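You operate a simulated robot arm through the tools that you are given. There is no shell and no other tool. Be economical: measure what you need, move in short steps, check, and stop when the job is done.

You are at the controls of a simulated robot arm. One attempt, no reset.

Task
Put the 6 A loose breaker from the top of the sample bench on top of the brown clay block there and the 10 A loose breaker on top of the steel block there.
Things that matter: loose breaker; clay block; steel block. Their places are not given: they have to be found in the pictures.

Only the result counts: the job must be done as asked and must still hold three seconds after the hand-in. Knocking over, shifting, dropping, spilling or breaking anything else fails it.

Robot
A 7-joint arm with a two-finger parallel gripper, fixed in place. Base frame: the origin is at the foot of the arm, x ahead of it, y to its left, z up; the work surface is at about z = 0. Units: m, degrees, N and s.
With the tool pointing down near the work surface it reaches from about 0.24 to 0.62 m from the base axis. Its first joint turns from -66.0 to 66.0 degrees. Payload 2.6 kg.
The tool frame sits at the grasp point between the pads (the TCP): z along the fingers, y along the line on which they close. The tips reach 0.03 m beyond it. The gripper opens to 0.094 m. The fingers are 0.028 m wide and 0.01 m thick; the gripper's body (0.05 by 0.096 m) begins 0.055 m behind the TCP.
Orientation is told as [roll, pitch, yaw] about the base's x, y, z axes, in that order, counted from this pose: with the fingers straight down and closing along the base's y, the tool's x points along the base's -x, its y along +y and its z along -z.

Tools
- The arm moves only by the tool apply_moves. Its argument "moves" is a list that holds one entry, the list of rows, each a list of 4 numbers: the shift along the base's x, y, z in m, then the turn about the base's z in degrees. In form: [[[tx, ty, tz, spin], ...]]. A call has 1 to 8 rows; each row is the pose to reach, as a shift and turn from the pose commanded when the call began. "claw" is the opening, from 0 (shut) to 1 (fully open), set as the call begins (left out, the last holds). A row lasts 0.2 s, in which the tool goes at most 0.05 m and 8.6 degrees; a call with a longer step from one row to the next is refused whole, and so is a gripper value outside its range. A pose out of reach is approached as far as the arm can. The call stops where the force on the tool passes 40 N (or 10 N more than at its start, if that is more) or the arm is blocked; 0.2 s more then pass. Each finger travels about 0.072 m/s and halts on what it meets, pressing with about 36 N; the grip force reading is that of the motor and also rises with nothing between the fingers. The clock runs only during rows and for 0.2 s after the last one: add rows that repeat a pose to give the fingers time. The reply holds the time, the measured pose of the TCP, the force on the tool along the base axes, the opening and the grip force, in the units named above and with some noise.
- Cameras (640 x 400 px; columns grow to the right, rows downward): "scene" is fixed at [0.04, 0.4321, 0.5576]; the picture's right is [-0.73, -0.68, 0.00], its down [-0.46, 0.49, -0.74] and it looks along [0.51, -0.54, -0.67] (base axes); focal length 328 px, centre (320, 200). "wrist" rides on the gripper at [-0.037, 0, -0.058] in the tool frame; the picture's right is [0.00, -1.00, 0.00], its down [0.97, 0.00, -0.24] and it looks along [0.24, 0.00, 0.97] (tool axes); focal length 218 px, centre (320, 200).
- snapshot(camera): a new picture of that camera. No time passes.
- measure_at(camera, pixels): for up to 12 pixels [column, row] of the newest picture of that camera ("zoom" is the newest enlarged one), the place [x, y, z] in the base frame of the surface seen there, good to about 0.002 m, but the place of the scene camera against the robot may be out by one fixed shift of up to 0.012 m in any direction. No time passes.
- close_up(camera, box): a new picture of the part [left, top, right, bottom] of that camera's present view, enlarged. No time passes.
- hand_in(): hands the job in; it is judged then, once.

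Work in short steps. Measure before you move; look again where a grasp or a placing could have gone wrong, and mend it. You have 60 turns and 20 pictures in all, those below and enlarged ones among them. Open the gripper and draw the arm clear of the work before you hand the job in, unless the task says otherwise; then end with one line.

The tools are called after ">>>" as a command line: name --argument value ..., lists and objects as JSON in quotes. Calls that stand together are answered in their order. apply_moves: Moves the arm, as the interface text tells. Its arguments: {"type":"object","properties":{"moves":{"type":"array","items":{"type":"array","items":{"type":"array","items":{"type":"number"}}}},"claw":{"type":"number"}},"required":["moves"]} The other tools are called the same way: snapshot (camera) takes a picture; measure_at (camera, pixels) gives the place of the surface under pixels of a picture; close_up (camera, box) takes an enlarged picture of a part of a camera's view; hand_in () hands the job in.

At the start:

```text
clock: 0.0
ee_pos: [0.3879, 0.0107, 0.2557]
orientation: [0.0, 0.0, 0.0]
contact_force: [0.2, 0.1, 0.9]
width: 0.094
grasp_force: 0.1
```

scene: 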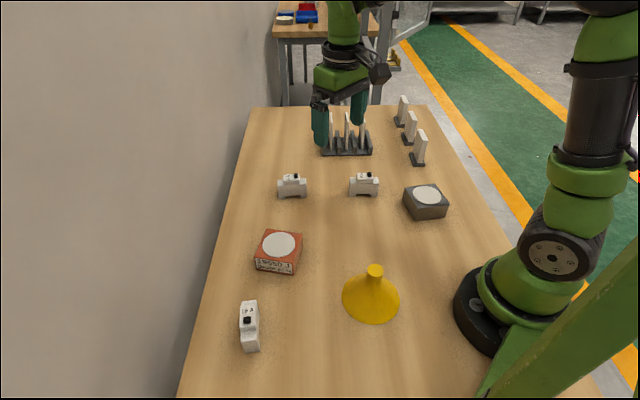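
wrist: 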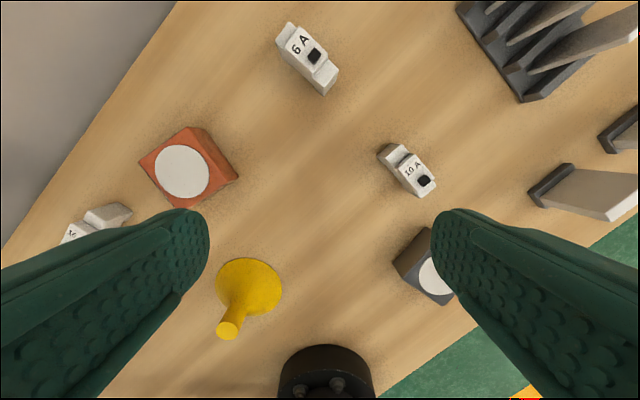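

The wrist picture shows 6 A at (307,58), 10 A at (408,170), a red-brown block at (187,170) and a grey block at (428,265). I zoom in on the scene to check labels and measure in the wrist picture.

>>> close_up --camera "scene" --box '[230, 150, 470, 300]'

>>> close_up --camera "wrist" --box '[130, 10, 450, 210]'

>>> measure_at --camera "wrist" --pixels '[[290, 30], [300, 42], [314, 56], [328, 72], [182, 172], [391, 152], [403, 165], [412, 175], [424, 186], [433, 275], [415, 262], [350, 150]]'

```text
2.67 times, centred on (350, 225) of scene
```

zoom: 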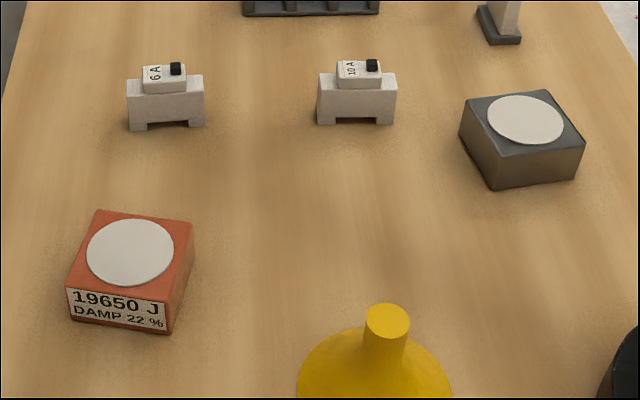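

```text
2.00 times, centred on (290, 110) of wrist
```

zoom: 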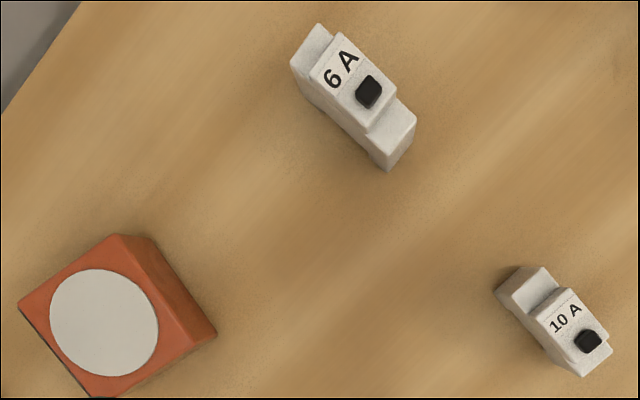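

```text
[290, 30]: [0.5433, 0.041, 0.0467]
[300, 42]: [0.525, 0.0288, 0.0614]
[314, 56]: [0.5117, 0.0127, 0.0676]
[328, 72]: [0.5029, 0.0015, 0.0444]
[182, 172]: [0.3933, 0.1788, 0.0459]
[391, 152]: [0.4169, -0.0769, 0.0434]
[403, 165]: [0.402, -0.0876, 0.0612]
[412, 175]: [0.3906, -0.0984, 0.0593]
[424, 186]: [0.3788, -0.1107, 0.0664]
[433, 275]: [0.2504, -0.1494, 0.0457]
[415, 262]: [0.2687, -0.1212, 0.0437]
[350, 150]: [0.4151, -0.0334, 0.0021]
```

Labels are clear: 6 A and 10 A lie at about 45° and stand on the table. I measure corners for the axes and the block tops.

>>> measure_at --camera "zoom" --pixels '[[319, 27], [294, 59], [412, 123], [386, 147], [342, 36], [314, 70], [395, 97], [366, 128], [541, 269], [498, 290], [575, 291], [537, 316]]'

>>> measure_at --camera "wrist" --pixels '[[156, 172], [208, 172], [182, 147], [182, 197], [142, 163], [189, 129], [212, 180], [427, 230], [397, 262], [420, 275], [425, 292], [433, 245]]'

>>> measure_at --camera "scene" --pixels '[[278, 244], [426, 195], [405, 186], [436, 185], [446, 202], [415, 207], [291, 177], [363, 175]]'

```text
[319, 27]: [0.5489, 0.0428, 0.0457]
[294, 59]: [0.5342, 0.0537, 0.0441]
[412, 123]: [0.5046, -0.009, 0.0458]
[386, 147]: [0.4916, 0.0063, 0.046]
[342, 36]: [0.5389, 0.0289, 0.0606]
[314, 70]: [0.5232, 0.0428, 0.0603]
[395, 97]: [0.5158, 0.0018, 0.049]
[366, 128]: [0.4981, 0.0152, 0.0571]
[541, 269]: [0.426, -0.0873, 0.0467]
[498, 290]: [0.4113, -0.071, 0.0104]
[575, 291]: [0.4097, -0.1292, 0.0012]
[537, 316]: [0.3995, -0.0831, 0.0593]
```

```text
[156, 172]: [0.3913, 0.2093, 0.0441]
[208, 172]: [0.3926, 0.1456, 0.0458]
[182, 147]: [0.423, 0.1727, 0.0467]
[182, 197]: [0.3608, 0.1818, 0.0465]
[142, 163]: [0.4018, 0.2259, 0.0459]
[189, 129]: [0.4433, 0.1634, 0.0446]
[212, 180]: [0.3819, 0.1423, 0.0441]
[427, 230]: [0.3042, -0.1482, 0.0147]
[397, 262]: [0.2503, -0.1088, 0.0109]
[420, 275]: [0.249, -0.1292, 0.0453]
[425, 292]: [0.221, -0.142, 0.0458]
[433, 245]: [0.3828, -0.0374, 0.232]
```

```text
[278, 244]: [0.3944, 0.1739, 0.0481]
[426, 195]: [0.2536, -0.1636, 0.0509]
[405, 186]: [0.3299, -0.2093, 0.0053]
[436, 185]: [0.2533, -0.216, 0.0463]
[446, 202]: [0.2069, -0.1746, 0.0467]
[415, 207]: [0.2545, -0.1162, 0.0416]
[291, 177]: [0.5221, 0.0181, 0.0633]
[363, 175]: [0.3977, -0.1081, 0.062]
```

6 A centre ≈ (0.520, 0.0235), long axis ≈ 48°, top about 0.06. I move above it, turned 48° so the fingers close across the thin side.

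>>> apply_moves --moves '[[[0.025, 0.002, 0, 8], [0.05, 0.005, 0, 16], [0.075, 0.007, -0.01, 24], [0.1, 0.01, -0.03, 32], [0.12, 0.012, -0.06, 40], [0.132, 0.0128, -0.09, 48], [0.132, 0.0128, -0.1, 48], [0.132, 0.0128, -0.1, 48]]]' --claw 1

>>> snapshot --camera "wrist"

```text
clock: 1.8
ee_pos: [0.5171, 0.0235, 0.1529]
orientation: [0.0, 0.0, 48.0]
contact_force: [-0.7, -0.1, -0.1]
width: 0.094
grasp_force: 0.0
```

```text
15 pictures are left
```

wrist: 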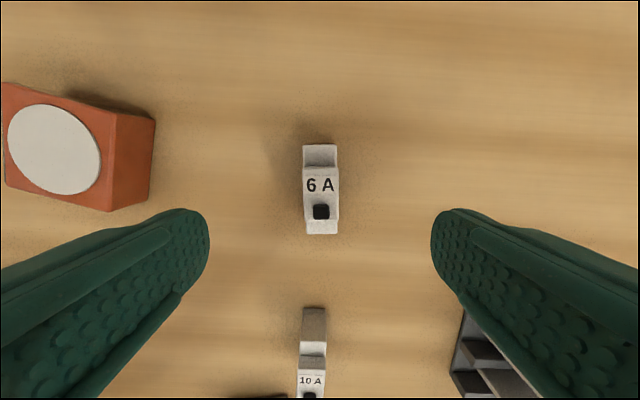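

The breaker is aligned with the image columns at about (320,195). I measure it to get the exact centre and tilt.

>>> measure_at --camera "wrist" --pixels '[[305, 148], [335, 148], [304, 163], [336, 163], [305, 228], [336, 228], [304, 205], [337, 205], [320, 224], [320, 147], [320, 100]]'

```text
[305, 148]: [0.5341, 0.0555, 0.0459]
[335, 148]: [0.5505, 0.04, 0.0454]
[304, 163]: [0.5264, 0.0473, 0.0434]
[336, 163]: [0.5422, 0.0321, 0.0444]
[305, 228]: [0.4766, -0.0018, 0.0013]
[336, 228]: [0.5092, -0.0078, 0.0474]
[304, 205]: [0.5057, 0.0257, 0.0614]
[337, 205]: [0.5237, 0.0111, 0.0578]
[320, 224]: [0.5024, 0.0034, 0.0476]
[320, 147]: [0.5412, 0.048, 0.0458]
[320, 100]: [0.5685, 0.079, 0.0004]
```

Centre confirmed at (0.520, 0.0235). I descend to TCP z ≈ 0.042 with the gripper open.

>>> apply_moves --moves '[[[0, 0, -0.03, 0], [0, 0, -0.06, 0], [0, 0, -0.085, 0], [0, 0, -0.1, 0], [0, 0, -0.113, 0], [0, 0, -0.113, 0]]]'

>>> apply_moves --moves '[[[0, 0, 0, 0], [0, 0, 0, 0], [0, 0, 0, 0], [0, 0, 0, 0], [0, 0, 0, 0]]]' --claw 0

```text
clock: 3.2
ee_pos: [0.5187, 0.024, 0.04]
orientation: [0.0, 0.0, 47.9]
contact_force: [0.1, -0.2, 0.5]
width: 0.094
grasp_force: 0.0
```

```text
clock: 4.4
ee_pos: [0.5174, 0.0231, 0.0418]
orientation: [0.0, 0.0, 48.0]
contact_force: [0.0, 0.6, 0.9]
width: 0.0303
grasp_force: 36.1
```

The fingers halted at 0.030 with 36 N, so something is held. I lift slightly and check.

>>> apply_moves --moves '[[[0, 0, 0.01, 0], [0, 0, 0.03, 0], [0, 0, 0.06, 0], [0, 0, 0.09, 0], [0, 0, 0.09, 0]]]'

>>> snapshot --camera "wrist"

>>> close_up --camera "scene" --box '[200, 80, 440, 230]'

```text
clock: 5.6
ee_pos: [0.5192, 0.0217, 0.1343]
orientation: [0.0, 0.0, 48.0]
contact_force: [0.9, -1.1, 0.5]
width: 0.0
grasp_force: 33.0
```

```text
14 pictures are left
```

wrist: 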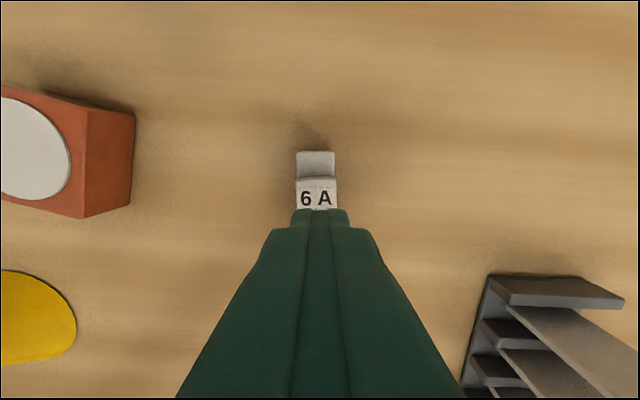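

```text
2.67 times, centred on (320, 155) of scene
```

zoom: 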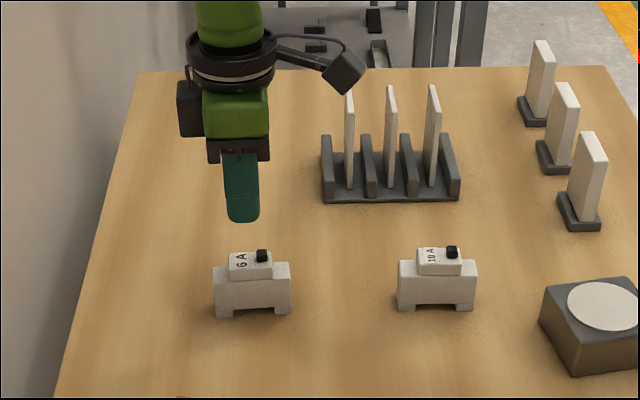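

The gripper came up empty (width 0.0); the breaker stayed standing. I open and look closely at its shape and whether it moved.

>>> apply_moves --moves '[[[0, 0, 0, 0], [0, 0, 0, 0], [0, 0, 0, 0]]]' --claw 1

>>> close_up --camera "wrist" --box '[240, 130, 400, 250]'

```text
clock: 6.4
ee_pos: [0.5183, 0.0222, 0.1327]
orientation: [0.0, 0.1, 47.8]
contact_force: [-0.2, 0.2, -0.4]
width: 0.0938
grasp_force: 0.0
```

```text
3.33 times, centred on (320, 190) of wrist
```

zoom: 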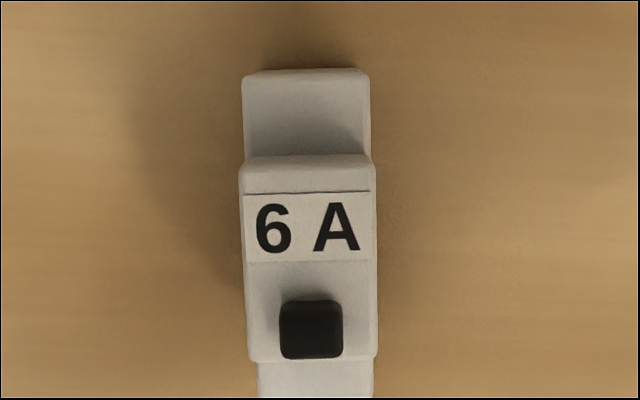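

>>> measure_at --camera "zoom" --pixels '[[250, 80], [362, 80], [250, 180], [368, 180], [250, 340], [370, 340], [265, 385], [365, 385], [306, 80], [315, 385], [244, 240], [374, 240]]'

```text
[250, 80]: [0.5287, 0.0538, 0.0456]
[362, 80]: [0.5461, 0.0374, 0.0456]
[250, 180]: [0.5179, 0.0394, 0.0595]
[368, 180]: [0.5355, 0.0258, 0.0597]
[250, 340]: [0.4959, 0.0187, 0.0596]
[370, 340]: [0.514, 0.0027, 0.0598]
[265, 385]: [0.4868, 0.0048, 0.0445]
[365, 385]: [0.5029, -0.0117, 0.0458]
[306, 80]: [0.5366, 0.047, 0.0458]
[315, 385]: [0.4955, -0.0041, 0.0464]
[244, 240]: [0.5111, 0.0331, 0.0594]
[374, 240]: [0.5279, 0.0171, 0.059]
```

Breaker shifted ~4 mm and turned slightly (now centre ≈ (0.516, 0.0215), axis ≈ 51°), so it slipped from the grip. I look at the twin breaker seen end-on in the scene for the shape of its sides.

>>> close_up --camera "scene" --box '[210, 285, 290, 365]'

>>> measure_at --camera "zoom" --pixels '[[306, 80]]'

>>> close_up --camera "scene" --box '[260, 160, 340, 210]'

```text
5.00 times, centred on (250, 325) of scene
```

zoom: 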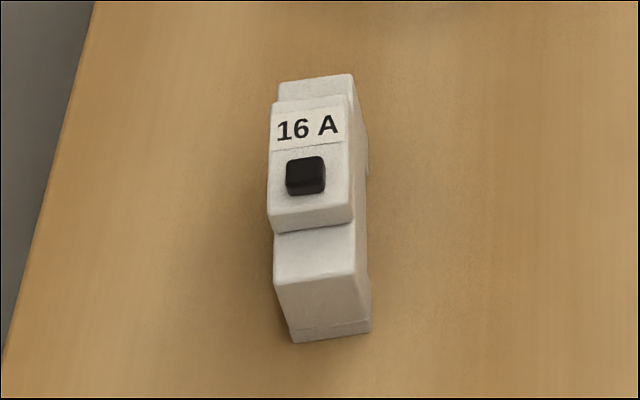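

```text
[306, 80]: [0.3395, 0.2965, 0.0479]
```

```text
8.00 times, centred on (300, 185) of scene
```

zoom: 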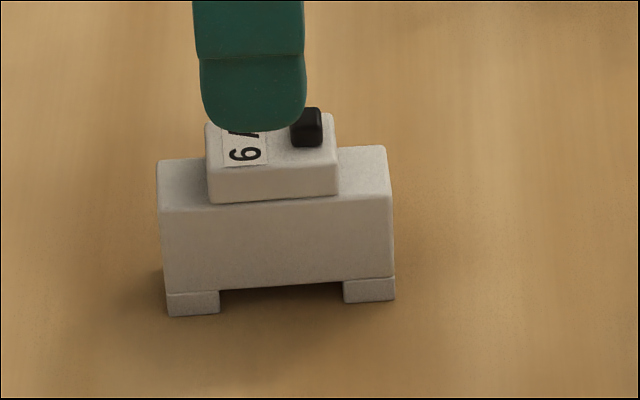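

Sides are vertical with no taper, so a re-grip with better centring and a slow lift is worth trying. I shift by (-0.004, -0.002), turn +3° and descend.

>>> apply_moves --moves '[[[-0.004, -0.002, -0.02, 3], [-0.004, -0.002, -0.05, 3], [-0.004, -0.002, -0.075, 3], [-0.004, -0.002, -0.09, 3], [-0.004, -0.002, -0.095, 3], [-0.004, -0.002, -0.095, 3]]]'

>>> apply_moves --moves '[[[0, 0, 0, 0], [0, 0, 0, 0], [0, 0, 0, 0], [0, 0, 0, 0], [0, 0, 0, 0], [0, 0, 0, 0]]]' --claw 0

>>> apply_moves --moves '[[[0, 0, 0.001, 0], [0, 0, 0.002, 0], [0, 0, 0.003, 0], [0, 0, 0.004, 0]]]'

```text
clock: 7.8
ee_pos: [0.5135, 0.0212, 0.0371]
orientation: [0.1, 0.0, 51.0]
contact_force: [0.1, 0.0, -0.5]
width: 0.0941
grasp_force: 0.0
```

```text
clock: 9.2
ee_pos: [0.5128, 0.0222, 0.0374]
orientation: [-0.1, 0.0, 51.0]
contact_force: [0.0, 0.2, 1.3]
width: 0.0302
grasp_force: 36.0
```

```text
clock: 10.2
ee_pos: [0.5144, 0.0212, 0.0422]
orientation: [0.0, 0.0, 51.0]
contact_force: [-0.1, -1.0, -1.8]
width: 0.0301
grasp_force: 35.9
```

Grip is stable at 0.030 and the load reads about -1.8 N. I continue lifting slowly in small steps.

>>> apply_moves --moves '[[[0, 0, 0.002, 0], [0, 0, 0.004, 0], [0, 0, 0.006, 0], [0, 0, 0.008, 0], [0, 0, 0.011, 0], [0, 0, 0.014, 0]]]'

>>> snapshot --camera "scene"

```text
clock: 11.6
ee_pos: [0.5149, 0.0207, 0.0559]
orientation: [0.1, 0.0, 51.0]
contact_force: [0.7, 0.1, -1.2]
width: 0.0303
grasp_force: 36.0
```

```text
9 pictures are left
```

scene: 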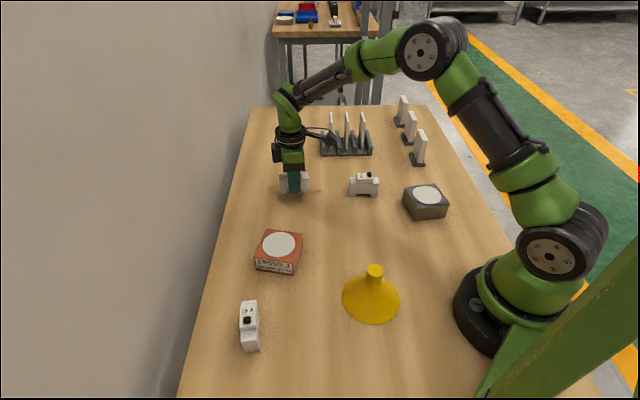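

The picture is unclear about lift; I measure the breaker's visible shoulder ends near (281,180) and (304,178).

>>> measure_at --camera "scene" --pixels '[[282, 174], [304, 172], [282, 180], [305, 178], [282, 186], [305, 185], [283, 191], [305, 191], [294, 190], [294, 180]]'

```text
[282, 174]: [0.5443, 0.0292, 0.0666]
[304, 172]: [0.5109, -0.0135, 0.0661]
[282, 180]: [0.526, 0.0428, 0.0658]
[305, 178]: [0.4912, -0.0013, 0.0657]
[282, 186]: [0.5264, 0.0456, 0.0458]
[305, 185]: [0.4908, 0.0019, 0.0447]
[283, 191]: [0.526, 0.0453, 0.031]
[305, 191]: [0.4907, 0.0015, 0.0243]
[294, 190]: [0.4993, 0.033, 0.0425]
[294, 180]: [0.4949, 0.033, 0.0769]
```

Shoulder went from 0.047 to 0.066, so the breaker is lifted. I keep lifting gently to clear the clay block (top 0.046).

>>> apply_moves --moves '[[[0, 0, 0.003, 0], [0, 0, 0.008, 0], [0, 0, 0.015, 0], [0, 0, 0.023, 0], [0, 0, 0.031, 0], [0, 0, 0.039, 0], [0, 0, 0.047, 0], [0, 0, 0.052, 0]]]'

>>> apply_moves --moves '[[[-0.003, 0.004, 0, -1], [-0.009, 0.011, 0, -2], [-0.015, 0.019, 0, -3], [-0.022, 0.028, 0, -4], [-0.029, 0.036, 0, -5], [-0.035, 0.044, 0, -6], [-0.041, 0.051, 0, -7], [-0.044, 0.055, 0, -7]]]'

```text
clock: 13.4
ee_pos: [0.5138, 0.0224, 0.1078]
orientation: [0.0, -0.1, 51.1]
contact_force: [-0.1, 0.6, -0.8]
width: 0.0301
grasp_force: 35.8
```

```text
clock: 15.2
ee_pos: [0.4704, 0.0756, 0.1072]
orientation: [0.0, 0.0, 44.0]
contact_force: [0.5, 0.4, -0.6]
width: 0.0301
grasp_force: 36.1
```

Width still 0.030, so it is held. I continue the carry toward the clay disc centre (0.392, 0.177).

>>> apply_moves --moves '[[[-0.004, 0.005, 0, -1], [-0.01, 0.012, 0, -2], [-0.016, 0.02, 0, -4], [-0.023, 0.029, 0, -6], [-0.03, 0.037, 0, -7], [-0.036, 0.045, 0, -8], [-0.042, 0.053, 0, -9], [-0.046, 0.058, 0, -10]]]'

>>> apply_moves --moves '[[[-0.004, 0.005, 0, 0], [-0.01, 0.012, 0, 0], [-0.016, 0.02, 0, 0], [-0.023, 0.029, 0, 0], [-0.029, 0.036, 0, 0], [-0.034, 0.0425, 0, 0], [-0.034, 0.0425, 0, 0]]]'

>>> snapshot --camera "wrist"

>>> close_up --camera "scene" --box '[200, 180, 360, 280]'

```text
clock: 17.0
ee_pos: [0.4248, 0.1352, 0.1064]
orientation: [-0.1, 0.0, 34.0]
contact_force: [0.1, -0.6, -1.2]
width: 0.0301
grasp_force: 36.3
```

```text
clock: 18.6
ee_pos: [0.39, 0.1755, 0.1059]
orientation: [-0.1, 0.0, 34.0]
contact_force: [-0.7, -0.2, -1.1]
width: 0.0302
grasp_force: 36.4
```

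```text
8 pictures are left
```

wrist: 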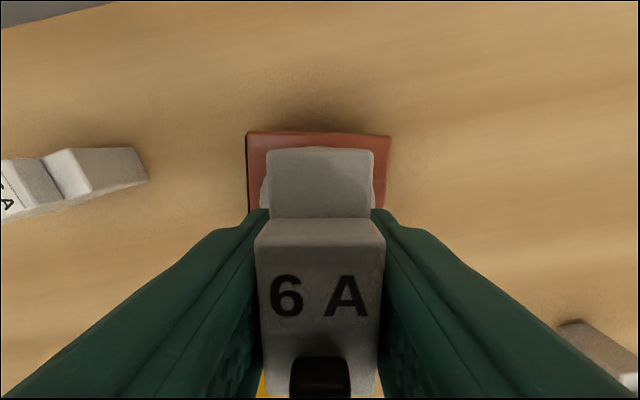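

```text
4.00 times, centred on (280, 230) of scene
```

zoom: 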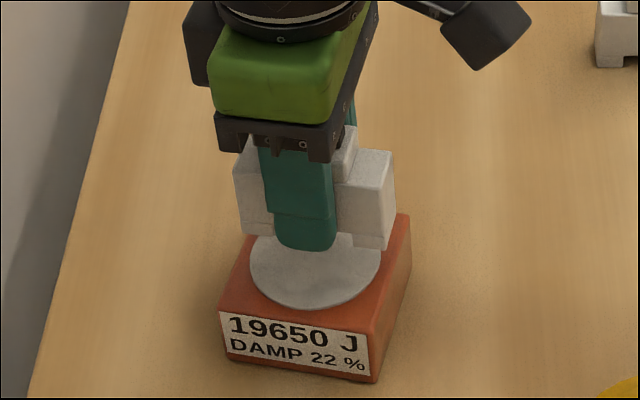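

The breaker hangs level above the block, aligned with its edges. I measure its far end and the block's corners to check centring.

>>> measure_at --camera "wrist" --pixels '[[269, 153], [372, 153], [320, 153], [250, 137], [387, 140], [320, 140], [251, 190], [386, 190]]'

>>> measure_at --camera "zoom" --pixels '[[252, 267], [379, 267], [316, 303], [224, 308], [370, 330], [408, 218], [240, 180], [388, 160]]'

```text
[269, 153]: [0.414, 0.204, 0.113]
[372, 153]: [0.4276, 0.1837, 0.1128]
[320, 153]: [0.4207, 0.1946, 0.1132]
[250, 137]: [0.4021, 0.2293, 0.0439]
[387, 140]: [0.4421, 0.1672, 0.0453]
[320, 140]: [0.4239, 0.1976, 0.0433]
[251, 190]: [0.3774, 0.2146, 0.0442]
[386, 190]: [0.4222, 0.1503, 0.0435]
```

```text
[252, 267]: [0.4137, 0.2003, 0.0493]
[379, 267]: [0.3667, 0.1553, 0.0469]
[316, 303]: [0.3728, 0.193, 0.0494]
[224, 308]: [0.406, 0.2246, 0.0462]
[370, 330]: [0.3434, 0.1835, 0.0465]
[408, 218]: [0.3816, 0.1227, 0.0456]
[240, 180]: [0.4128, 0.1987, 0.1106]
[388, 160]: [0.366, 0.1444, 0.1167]
```

Breaker centre (0.394, 0.176) vs block centre (0.391, 0.177): fine. Bottom is ≈0.021 above the block, so I lower slowly.

>>> apply_moves --moves '[[[-0.001, 0.001, -0.005, 0], [-0.002, 0.001, -0.01, 0], [-0.002, 0.001, -0.014, 0], [-0.002, 0.001, -0.017, 0], [-0.002, 0.001, -0.019, 0], [-0.002, 0.001, -0.0205, 0], [-0.002, 0.001, -0.0205, 0]]]'

```text
clock: 20.2
ee_pos: [0.389, 0.1787, 0.0876]
orientation: [0.0, 0.0, 34.0]
contact_force: [0.1, 0.3, -0.8]
width: 0.03
grasp_force: 35.9
```

Still hanging (-0.8 N). I lower a bit more, watching for contact.

>>> apply_moves --moves '[[[0, 0, -0.0007, 0], [0, 0, -0.0014, 0], [0, 0, -0.002, 0], [0, 0, -0.002, 0]]]'

```text
clock: 21.2
ee_pos: [0.3868, 0.1787, 0.0851]
orientation: [0.0, 0.0, 34.0]
contact_force: [-0.5, -0.2, -2.1]
width: 0.0302
grasp_force: 35.7
```

>>> apply_moves --moves '[[[0, 0, -0.0007, 0], [0, 0, -0.0014, 0], [0, 0, -0.002, 0], [0, 0, -0.002, 0]]]'

>>> close_up --camera "scene" --box '[220, 190, 340, 280]'

```text
clock: 22.2
ee_pos: [0.3878, 0.1792, 0.0825]
orientation: [0.0, 0.0, 34.0]
contact_force: [-1.3, -2.0, 4.9]
width: 0.03
grasp_force: 35.7
```

```text
4.44 times, centred on (280, 235) of scene
```

zoom: 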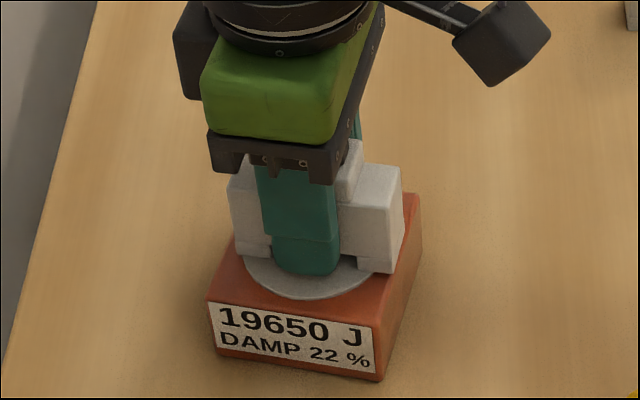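

Contact: force now +4.9 N and the feet rest on the block. I open and then rise straight up.

>>> apply_moves --moves '[[[0, 0, 0, 0], [0, 0, 0, 0], [0, 0, 0, 0], [0, 0, 0, 0]]]' --claw 1

>>> apply_moves --moves '[[[0, 0, 0.01, 0], [0, 0, 0.03, 0], [0, 0, 0.06, 0], [0, 0, 0.09, 0], [0, 0, 0.11, 0], [0, 0, 0.11, 0]]]'

>>> snapshot --camera "wrist"

```text
clock: 23.2
ee_pos: [0.3889, 0.1785, 0.082]
orientation: [0.0, 0.1, 34.0]
contact_force: [-0.5, -0.4, 0.5]
width: 0.0939
grasp_force: 0.0
```

```text
clock: 24.6
ee_pos: [0.3878, 0.1756, 0.1933]
orientation: [0.0, 0.0, 33.9]
contact_force: [0.5, -0.8, 0.1]
width: 0.0941
grasp_force: 0.1
```

```text
5 pictures are left
```

wrist: 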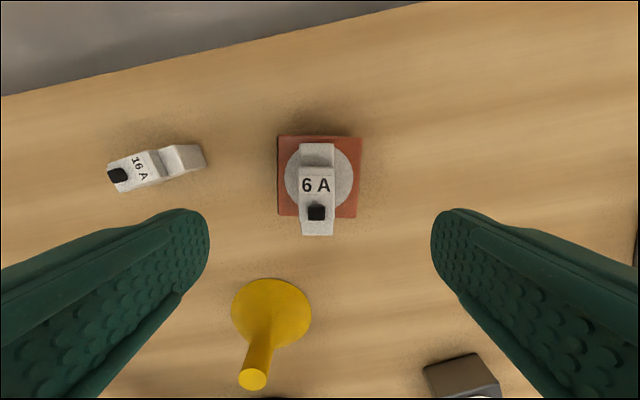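

6 A sits centred on the clay block. Now I move above the 10 A breaker near (0.394, -0.098) and look.

>>> apply_moves --moves '[[[0, -0.03, 0, 2], [0.001, -0.075, 0, 4], [0.002, -0.12, 0, 6], [0.003, -0.165, 0, 8], [0.004, -0.21, -0.01, 10], [0.004, -0.25, -0.025, 10], [0.004, -0.276, -0.04, 10], [0.004, -0.276, -0.04, 10]]]'

>>> snapshot --camera "wrist"

```text
clock: 26.4
ee_pos: [0.393, -0.0993, 0.1541]
orientation: [0.1, 0.0, 44.1]
contact_force: [0.1, -0.9, -0.9]
width: 0.0939
grasp_force: 0.2
```

```text
4 pictures are left
```

wrist: 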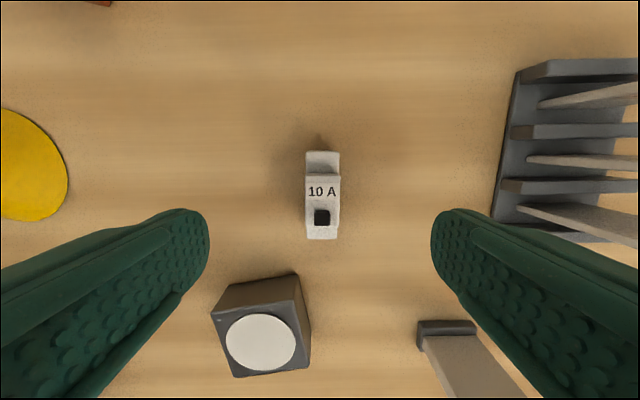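

10 A is nearly upright at (322,195). I measure its ends plus the steel block's disc and corners.

>>> measure_at --camera "wrist" --pixels '[[309, 154], [338, 154], [323, 154], [308, 234], [335, 234], [322, 234], [227, 342], [294, 342], [260, 316], [260, 368], [214, 316], [296, 279]]'

>>> measure_at --camera "wrist" --pixels '[[307, 366], [236, 376], [299, 305], [216, 320], [305, 180], [341, 180]]'

```text
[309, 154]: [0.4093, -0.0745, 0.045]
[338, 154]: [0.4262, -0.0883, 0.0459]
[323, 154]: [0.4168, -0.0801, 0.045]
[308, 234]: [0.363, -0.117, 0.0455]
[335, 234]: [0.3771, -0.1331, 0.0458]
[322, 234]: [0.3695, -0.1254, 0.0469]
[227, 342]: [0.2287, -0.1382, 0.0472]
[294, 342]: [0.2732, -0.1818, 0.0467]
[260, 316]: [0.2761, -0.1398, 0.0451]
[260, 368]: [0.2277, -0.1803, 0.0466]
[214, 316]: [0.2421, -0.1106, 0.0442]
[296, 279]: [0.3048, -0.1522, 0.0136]
```

```text
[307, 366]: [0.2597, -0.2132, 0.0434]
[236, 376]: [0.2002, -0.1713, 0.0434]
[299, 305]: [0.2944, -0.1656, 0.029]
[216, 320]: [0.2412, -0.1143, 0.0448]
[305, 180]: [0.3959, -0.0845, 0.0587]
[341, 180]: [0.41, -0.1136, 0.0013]
```

10 A centre ≈ (0.393, -0.103), axis ≈ 44°. I shift by (-0.001, -0.005), descend to TCP z ≈ 0.0375 and grip.

>>> apply_moves --moves '[[[-0.001, -0.005, -0.02, 0], [-0.001, -0.005, -0.055, 0], [-0.001, -0.005, -0.085, 0], [-0.001, -0.005, -0.105, 0], [-0.001, -0.005, -0.1157, 0], [-0.001, -0.005, -0.1157, 0]]]'

>>> apply_moves --moves '[[[0, 0, 0, 0], [0, 0, 0, 0], [0, 0, 0, 0], [0, 0, 0, 0], [0, 0, 0, 0], [0, 0, 0, 0]]]' --claw 0

>>> apply_moves --moves '[[[0, 0, 0.001, 0], [0, 0, 0.002, 0], [0, 0, 0.003, 0], [0, 0, 0.005, 0], [0, 0, 0.007, 0], [0, 0, 0.01, 0], [0, 0, 0.013, 0], [0, 0, 0.016, 0]]]'

```text
clock: 27.8
ee_pos: [0.3927, -0.1029, 0.0371]
orientation: [0.1, 0.0, 44.0]
contact_force: [-0.2, 0.3, -0.8]
width: 0.0942
grasp_force: 0.1
```

```text
clock: 29.2
ee_pos: [0.3929, -0.1028, 0.036]
orientation: [0.0, 0.0, 43.9]
contact_force: [-0.3, -0.7, 0.2]
width: 0.0301
grasp_force: 36.5
```

```text
clock: 31.0
ee_pos: [0.3933, -0.103, 0.0528]
orientation: [0.1, 0.0, 44.1]
contact_force: [0.4, 0.2, -2.5]
width: 0.03
grasp_force: 36.0
```

Held (0.030, -2.5 N). Steel block centre ≈ (0.251, -0.161), edges at ≈ 55°. I lift gently to z ≈ 0.108 then carry, turning +11°.

>>> apply_moves --moves '[[[0, 0, 0.003, 0], [0, 0, 0.008, 0], [0, 0, 0.015, 0], [0, 0, 0.023, 0], [0, 0, 0.031, 0], [0, 0, 0.039, 0], [0, 0, 0.048, 0], [0, 0, 0.054, 0]]]'

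>>> apply_moves --moves '[[[-0.004, -0.002, 0, 0], [-0.012, -0.005, 0, 1], [-0.021, -0.009, 0, 2], [-0.031, -0.013, 0, 3], [-0.041, -0.017, 0, 4], [-0.05, -0.02, 0, 5], [-0.057, -0.023, 0, 6], [-0.062, -0.025, 0, 6]]]'

>>> apply_moves --moves '[[[-0.006, -0.003, 0, 0], [-0.016, -0.006, 0, 1], [-0.028, -0.011, 0, 2], [-0.04, -0.016, 0, 3], [-0.053, -0.022, 0, 4], [-0.065, -0.027, 0, 5], [-0.074, -0.031, 0, 5], [-0.08, -0.033, 0, 5]]]'

>>> snapshot --camera "wrist"

```text
clock: 32.8
ee_pos: [0.3916, -0.104, 0.1073]
orientation: [0.0, -0.1, 44.0]
contact_force: [0.4, 0.9, -1.3]
width: 0.0299
grasp_force: 35.7
```

```text
clock: 34.6
ee_pos: [0.3298, -0.1276, 0.1063]
orientation: [0.0, 0.0, 50.1]
contact_force: [1.1, 0.2, -1.9]
width: 0.0299
grasp_force: 35.9
```

```text
clock: 36.4
ee_pos: [0.2497, -0.162, 0.1082]
orientation: [0.0, 0.0, 55.0]
contact_force: [-1.1, -0.2, -2.1]
width: 0.0299
grasp_force: 35.8
```

```text
3 pictures are left
```

wrist: 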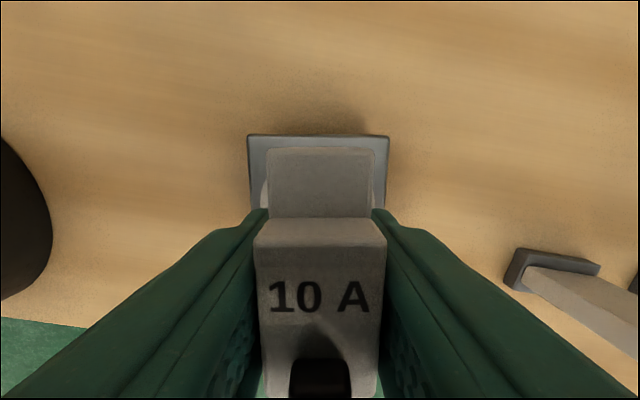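

Aligned with the block edges, same picture as over the clay block. A quick measure of the far ends for centring.

>>> measure_at --camera "wrist" --pixels '[[320, 151], [320, 139], [251, 140], [385, 140]]'

```text
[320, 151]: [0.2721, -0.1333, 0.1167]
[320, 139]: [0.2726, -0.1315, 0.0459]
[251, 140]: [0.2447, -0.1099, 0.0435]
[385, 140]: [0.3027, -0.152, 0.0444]
```

Centred within 1 mm. I lower 0.0225 first, then creep to contact.

>>> apply_moves --moves '[[[0, 0, -0.005, 0], [0, 0, -0.01, 0], [0, 0, -0.015, 0], [0, 0, -0.018, 0], [0, 0, -0.0205, 0], [0, 0, -0.0225, 0], [0, 0, -0.0225, 0]]]'

>>> apply_moves --moves '[[[0, 0, -0.0005, 0], [0, 0, -0.001, 0], [0, 0, -0.0015, 0], [0, 0, -0.0015, 0]]]'

```text
clock: 38.0
ee_pos: [0.2491, -0.1617, 0.0853]
orientation: [0.0, 0.0, 55.0]
contact_force: [0.3, -0.3, -1.3]
width: 0.0302
grasp_force: 36.0
```

```text
clock: 39.0
ee_pos: [0.2495, -0.1615, 0.0837]
orientation: [0.0, 0.0, 55.0]
contact_force: [-0.2, -0.2, -0.4]
width: 0.03
grasp_force: 36.2
```

Nearly touching (-0.4 N); one more millimetre.

>>> apply_moves --moves '[[[0, 0, -0.0004, 0], [0, 0, -0.0008, 0], [0, 0, -0.0008, 0]]]'

```text
clock: 39.8
ee_pos: [0.2497, -0.1624, 0.0817]
orientation: [0.0, 0.0, 55.0]
contact_force: [-0.2, -0.4, -1.5]
width: 0.0301
grasp_force: 36.3
```

>>> apply_moves --moves '[[[0, 0, -0.0004, 0], [0, 0, -0.0008, 0], [0, 0, -0.0012, 0], [0, 0, -0.0012, 0]]]'

```text
clock: 40.8
ee_pos: [0.2502, -0.1619, 0.0816]
orientation: [-0.2, 0.0, 54.8]
contact_force: [-9.6, -3.9, 29.2]
width: 0.0299
grasp_force: 36.1
```

Firm contact at 29 N; I back off a little to relieve it before opening.

>>> apply_moves --moves '[[[0, 0, 0.0004, 0], [0, 0, 0.0009, 0], [0, 0, 0.0009, 0]]]'

```text
clock: 41.6
ee_pos: [0.2504, -0.1593, 0.0825]
orientation: [0.0, 0.0, 55.1]
contact_force: [2.5, -1.3, 6.2]
width: 0.03
grasp_force: 36.2
```

Load is down to 6 N, breaker resting. I open and rise.

>>> apply_moves --moves '[[[0, 0, 0, 0], [0, 0, 0, 0], [0, 0, 0, 0], [0, 0, 0, 0]]]' --claw 1

>>> apply_moves --moves '[[[0, 0, 0.01, 0], [0, 0, 0.03, 0], [0, 0, 0.06, 0], [0, 0, 0.09, 0], [0.01, 0.01, 0.12, 0], [0.03, 0.03, 0.13, 0], [0.05, 0.05, 0.13, 0], [0.05, 0.05, 0.13, 0]]]'

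>>> snapshot --camera "scene"

>>> snapshot --camera "wrist"

```text
clock: 42.6
ee_pos: [0.25, -0.1615, 0.0829]
orientation: [0.1, -0.1, 55.0]
contact_force: [0.6, 0.1, -0.4]
width: 0.0938
grasp_force: 0.1
```

```text
clock: 44.4
ee_pos: [0.3012, -0.1116, 0.2114]
orientation: [-0.1, 0.0, 55.1]
contact_force: [-0.2, 0.5, 0.2]
width: 0.0941
grasp_force: 0.1
```

```text
2 pictures are left
```

scene: 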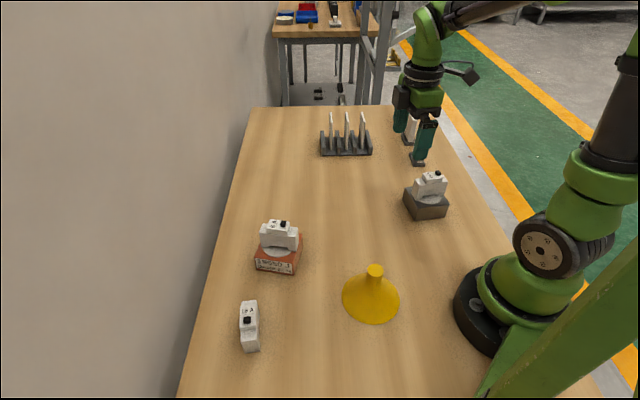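

```text
1 pictures are left
```

wrist: 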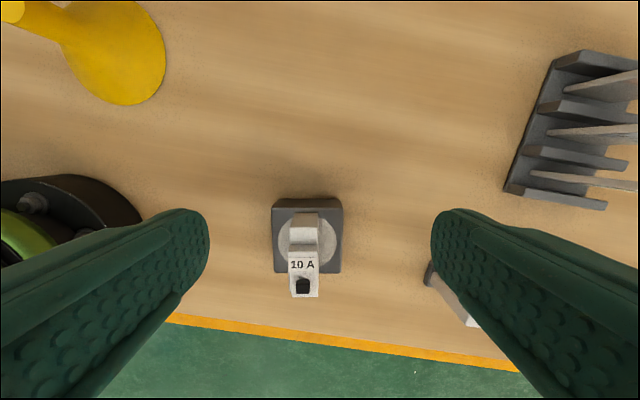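

Both breakers stand centred on their blocks (6 A on clay at (280,235), 10 A on steel at (430,187)), nothing else has moved, and the arm is clear and open. I hand in.

>>> hand_in

```text
The job is handed in.
```

The 6 A breaker is on the brown clay block and the 10 A breaker is on the steel block. The gripper is open and clear, and the job is handed in; my first grip on the 6 A slipped and shifted it about 4 mm before I re-gripped it.
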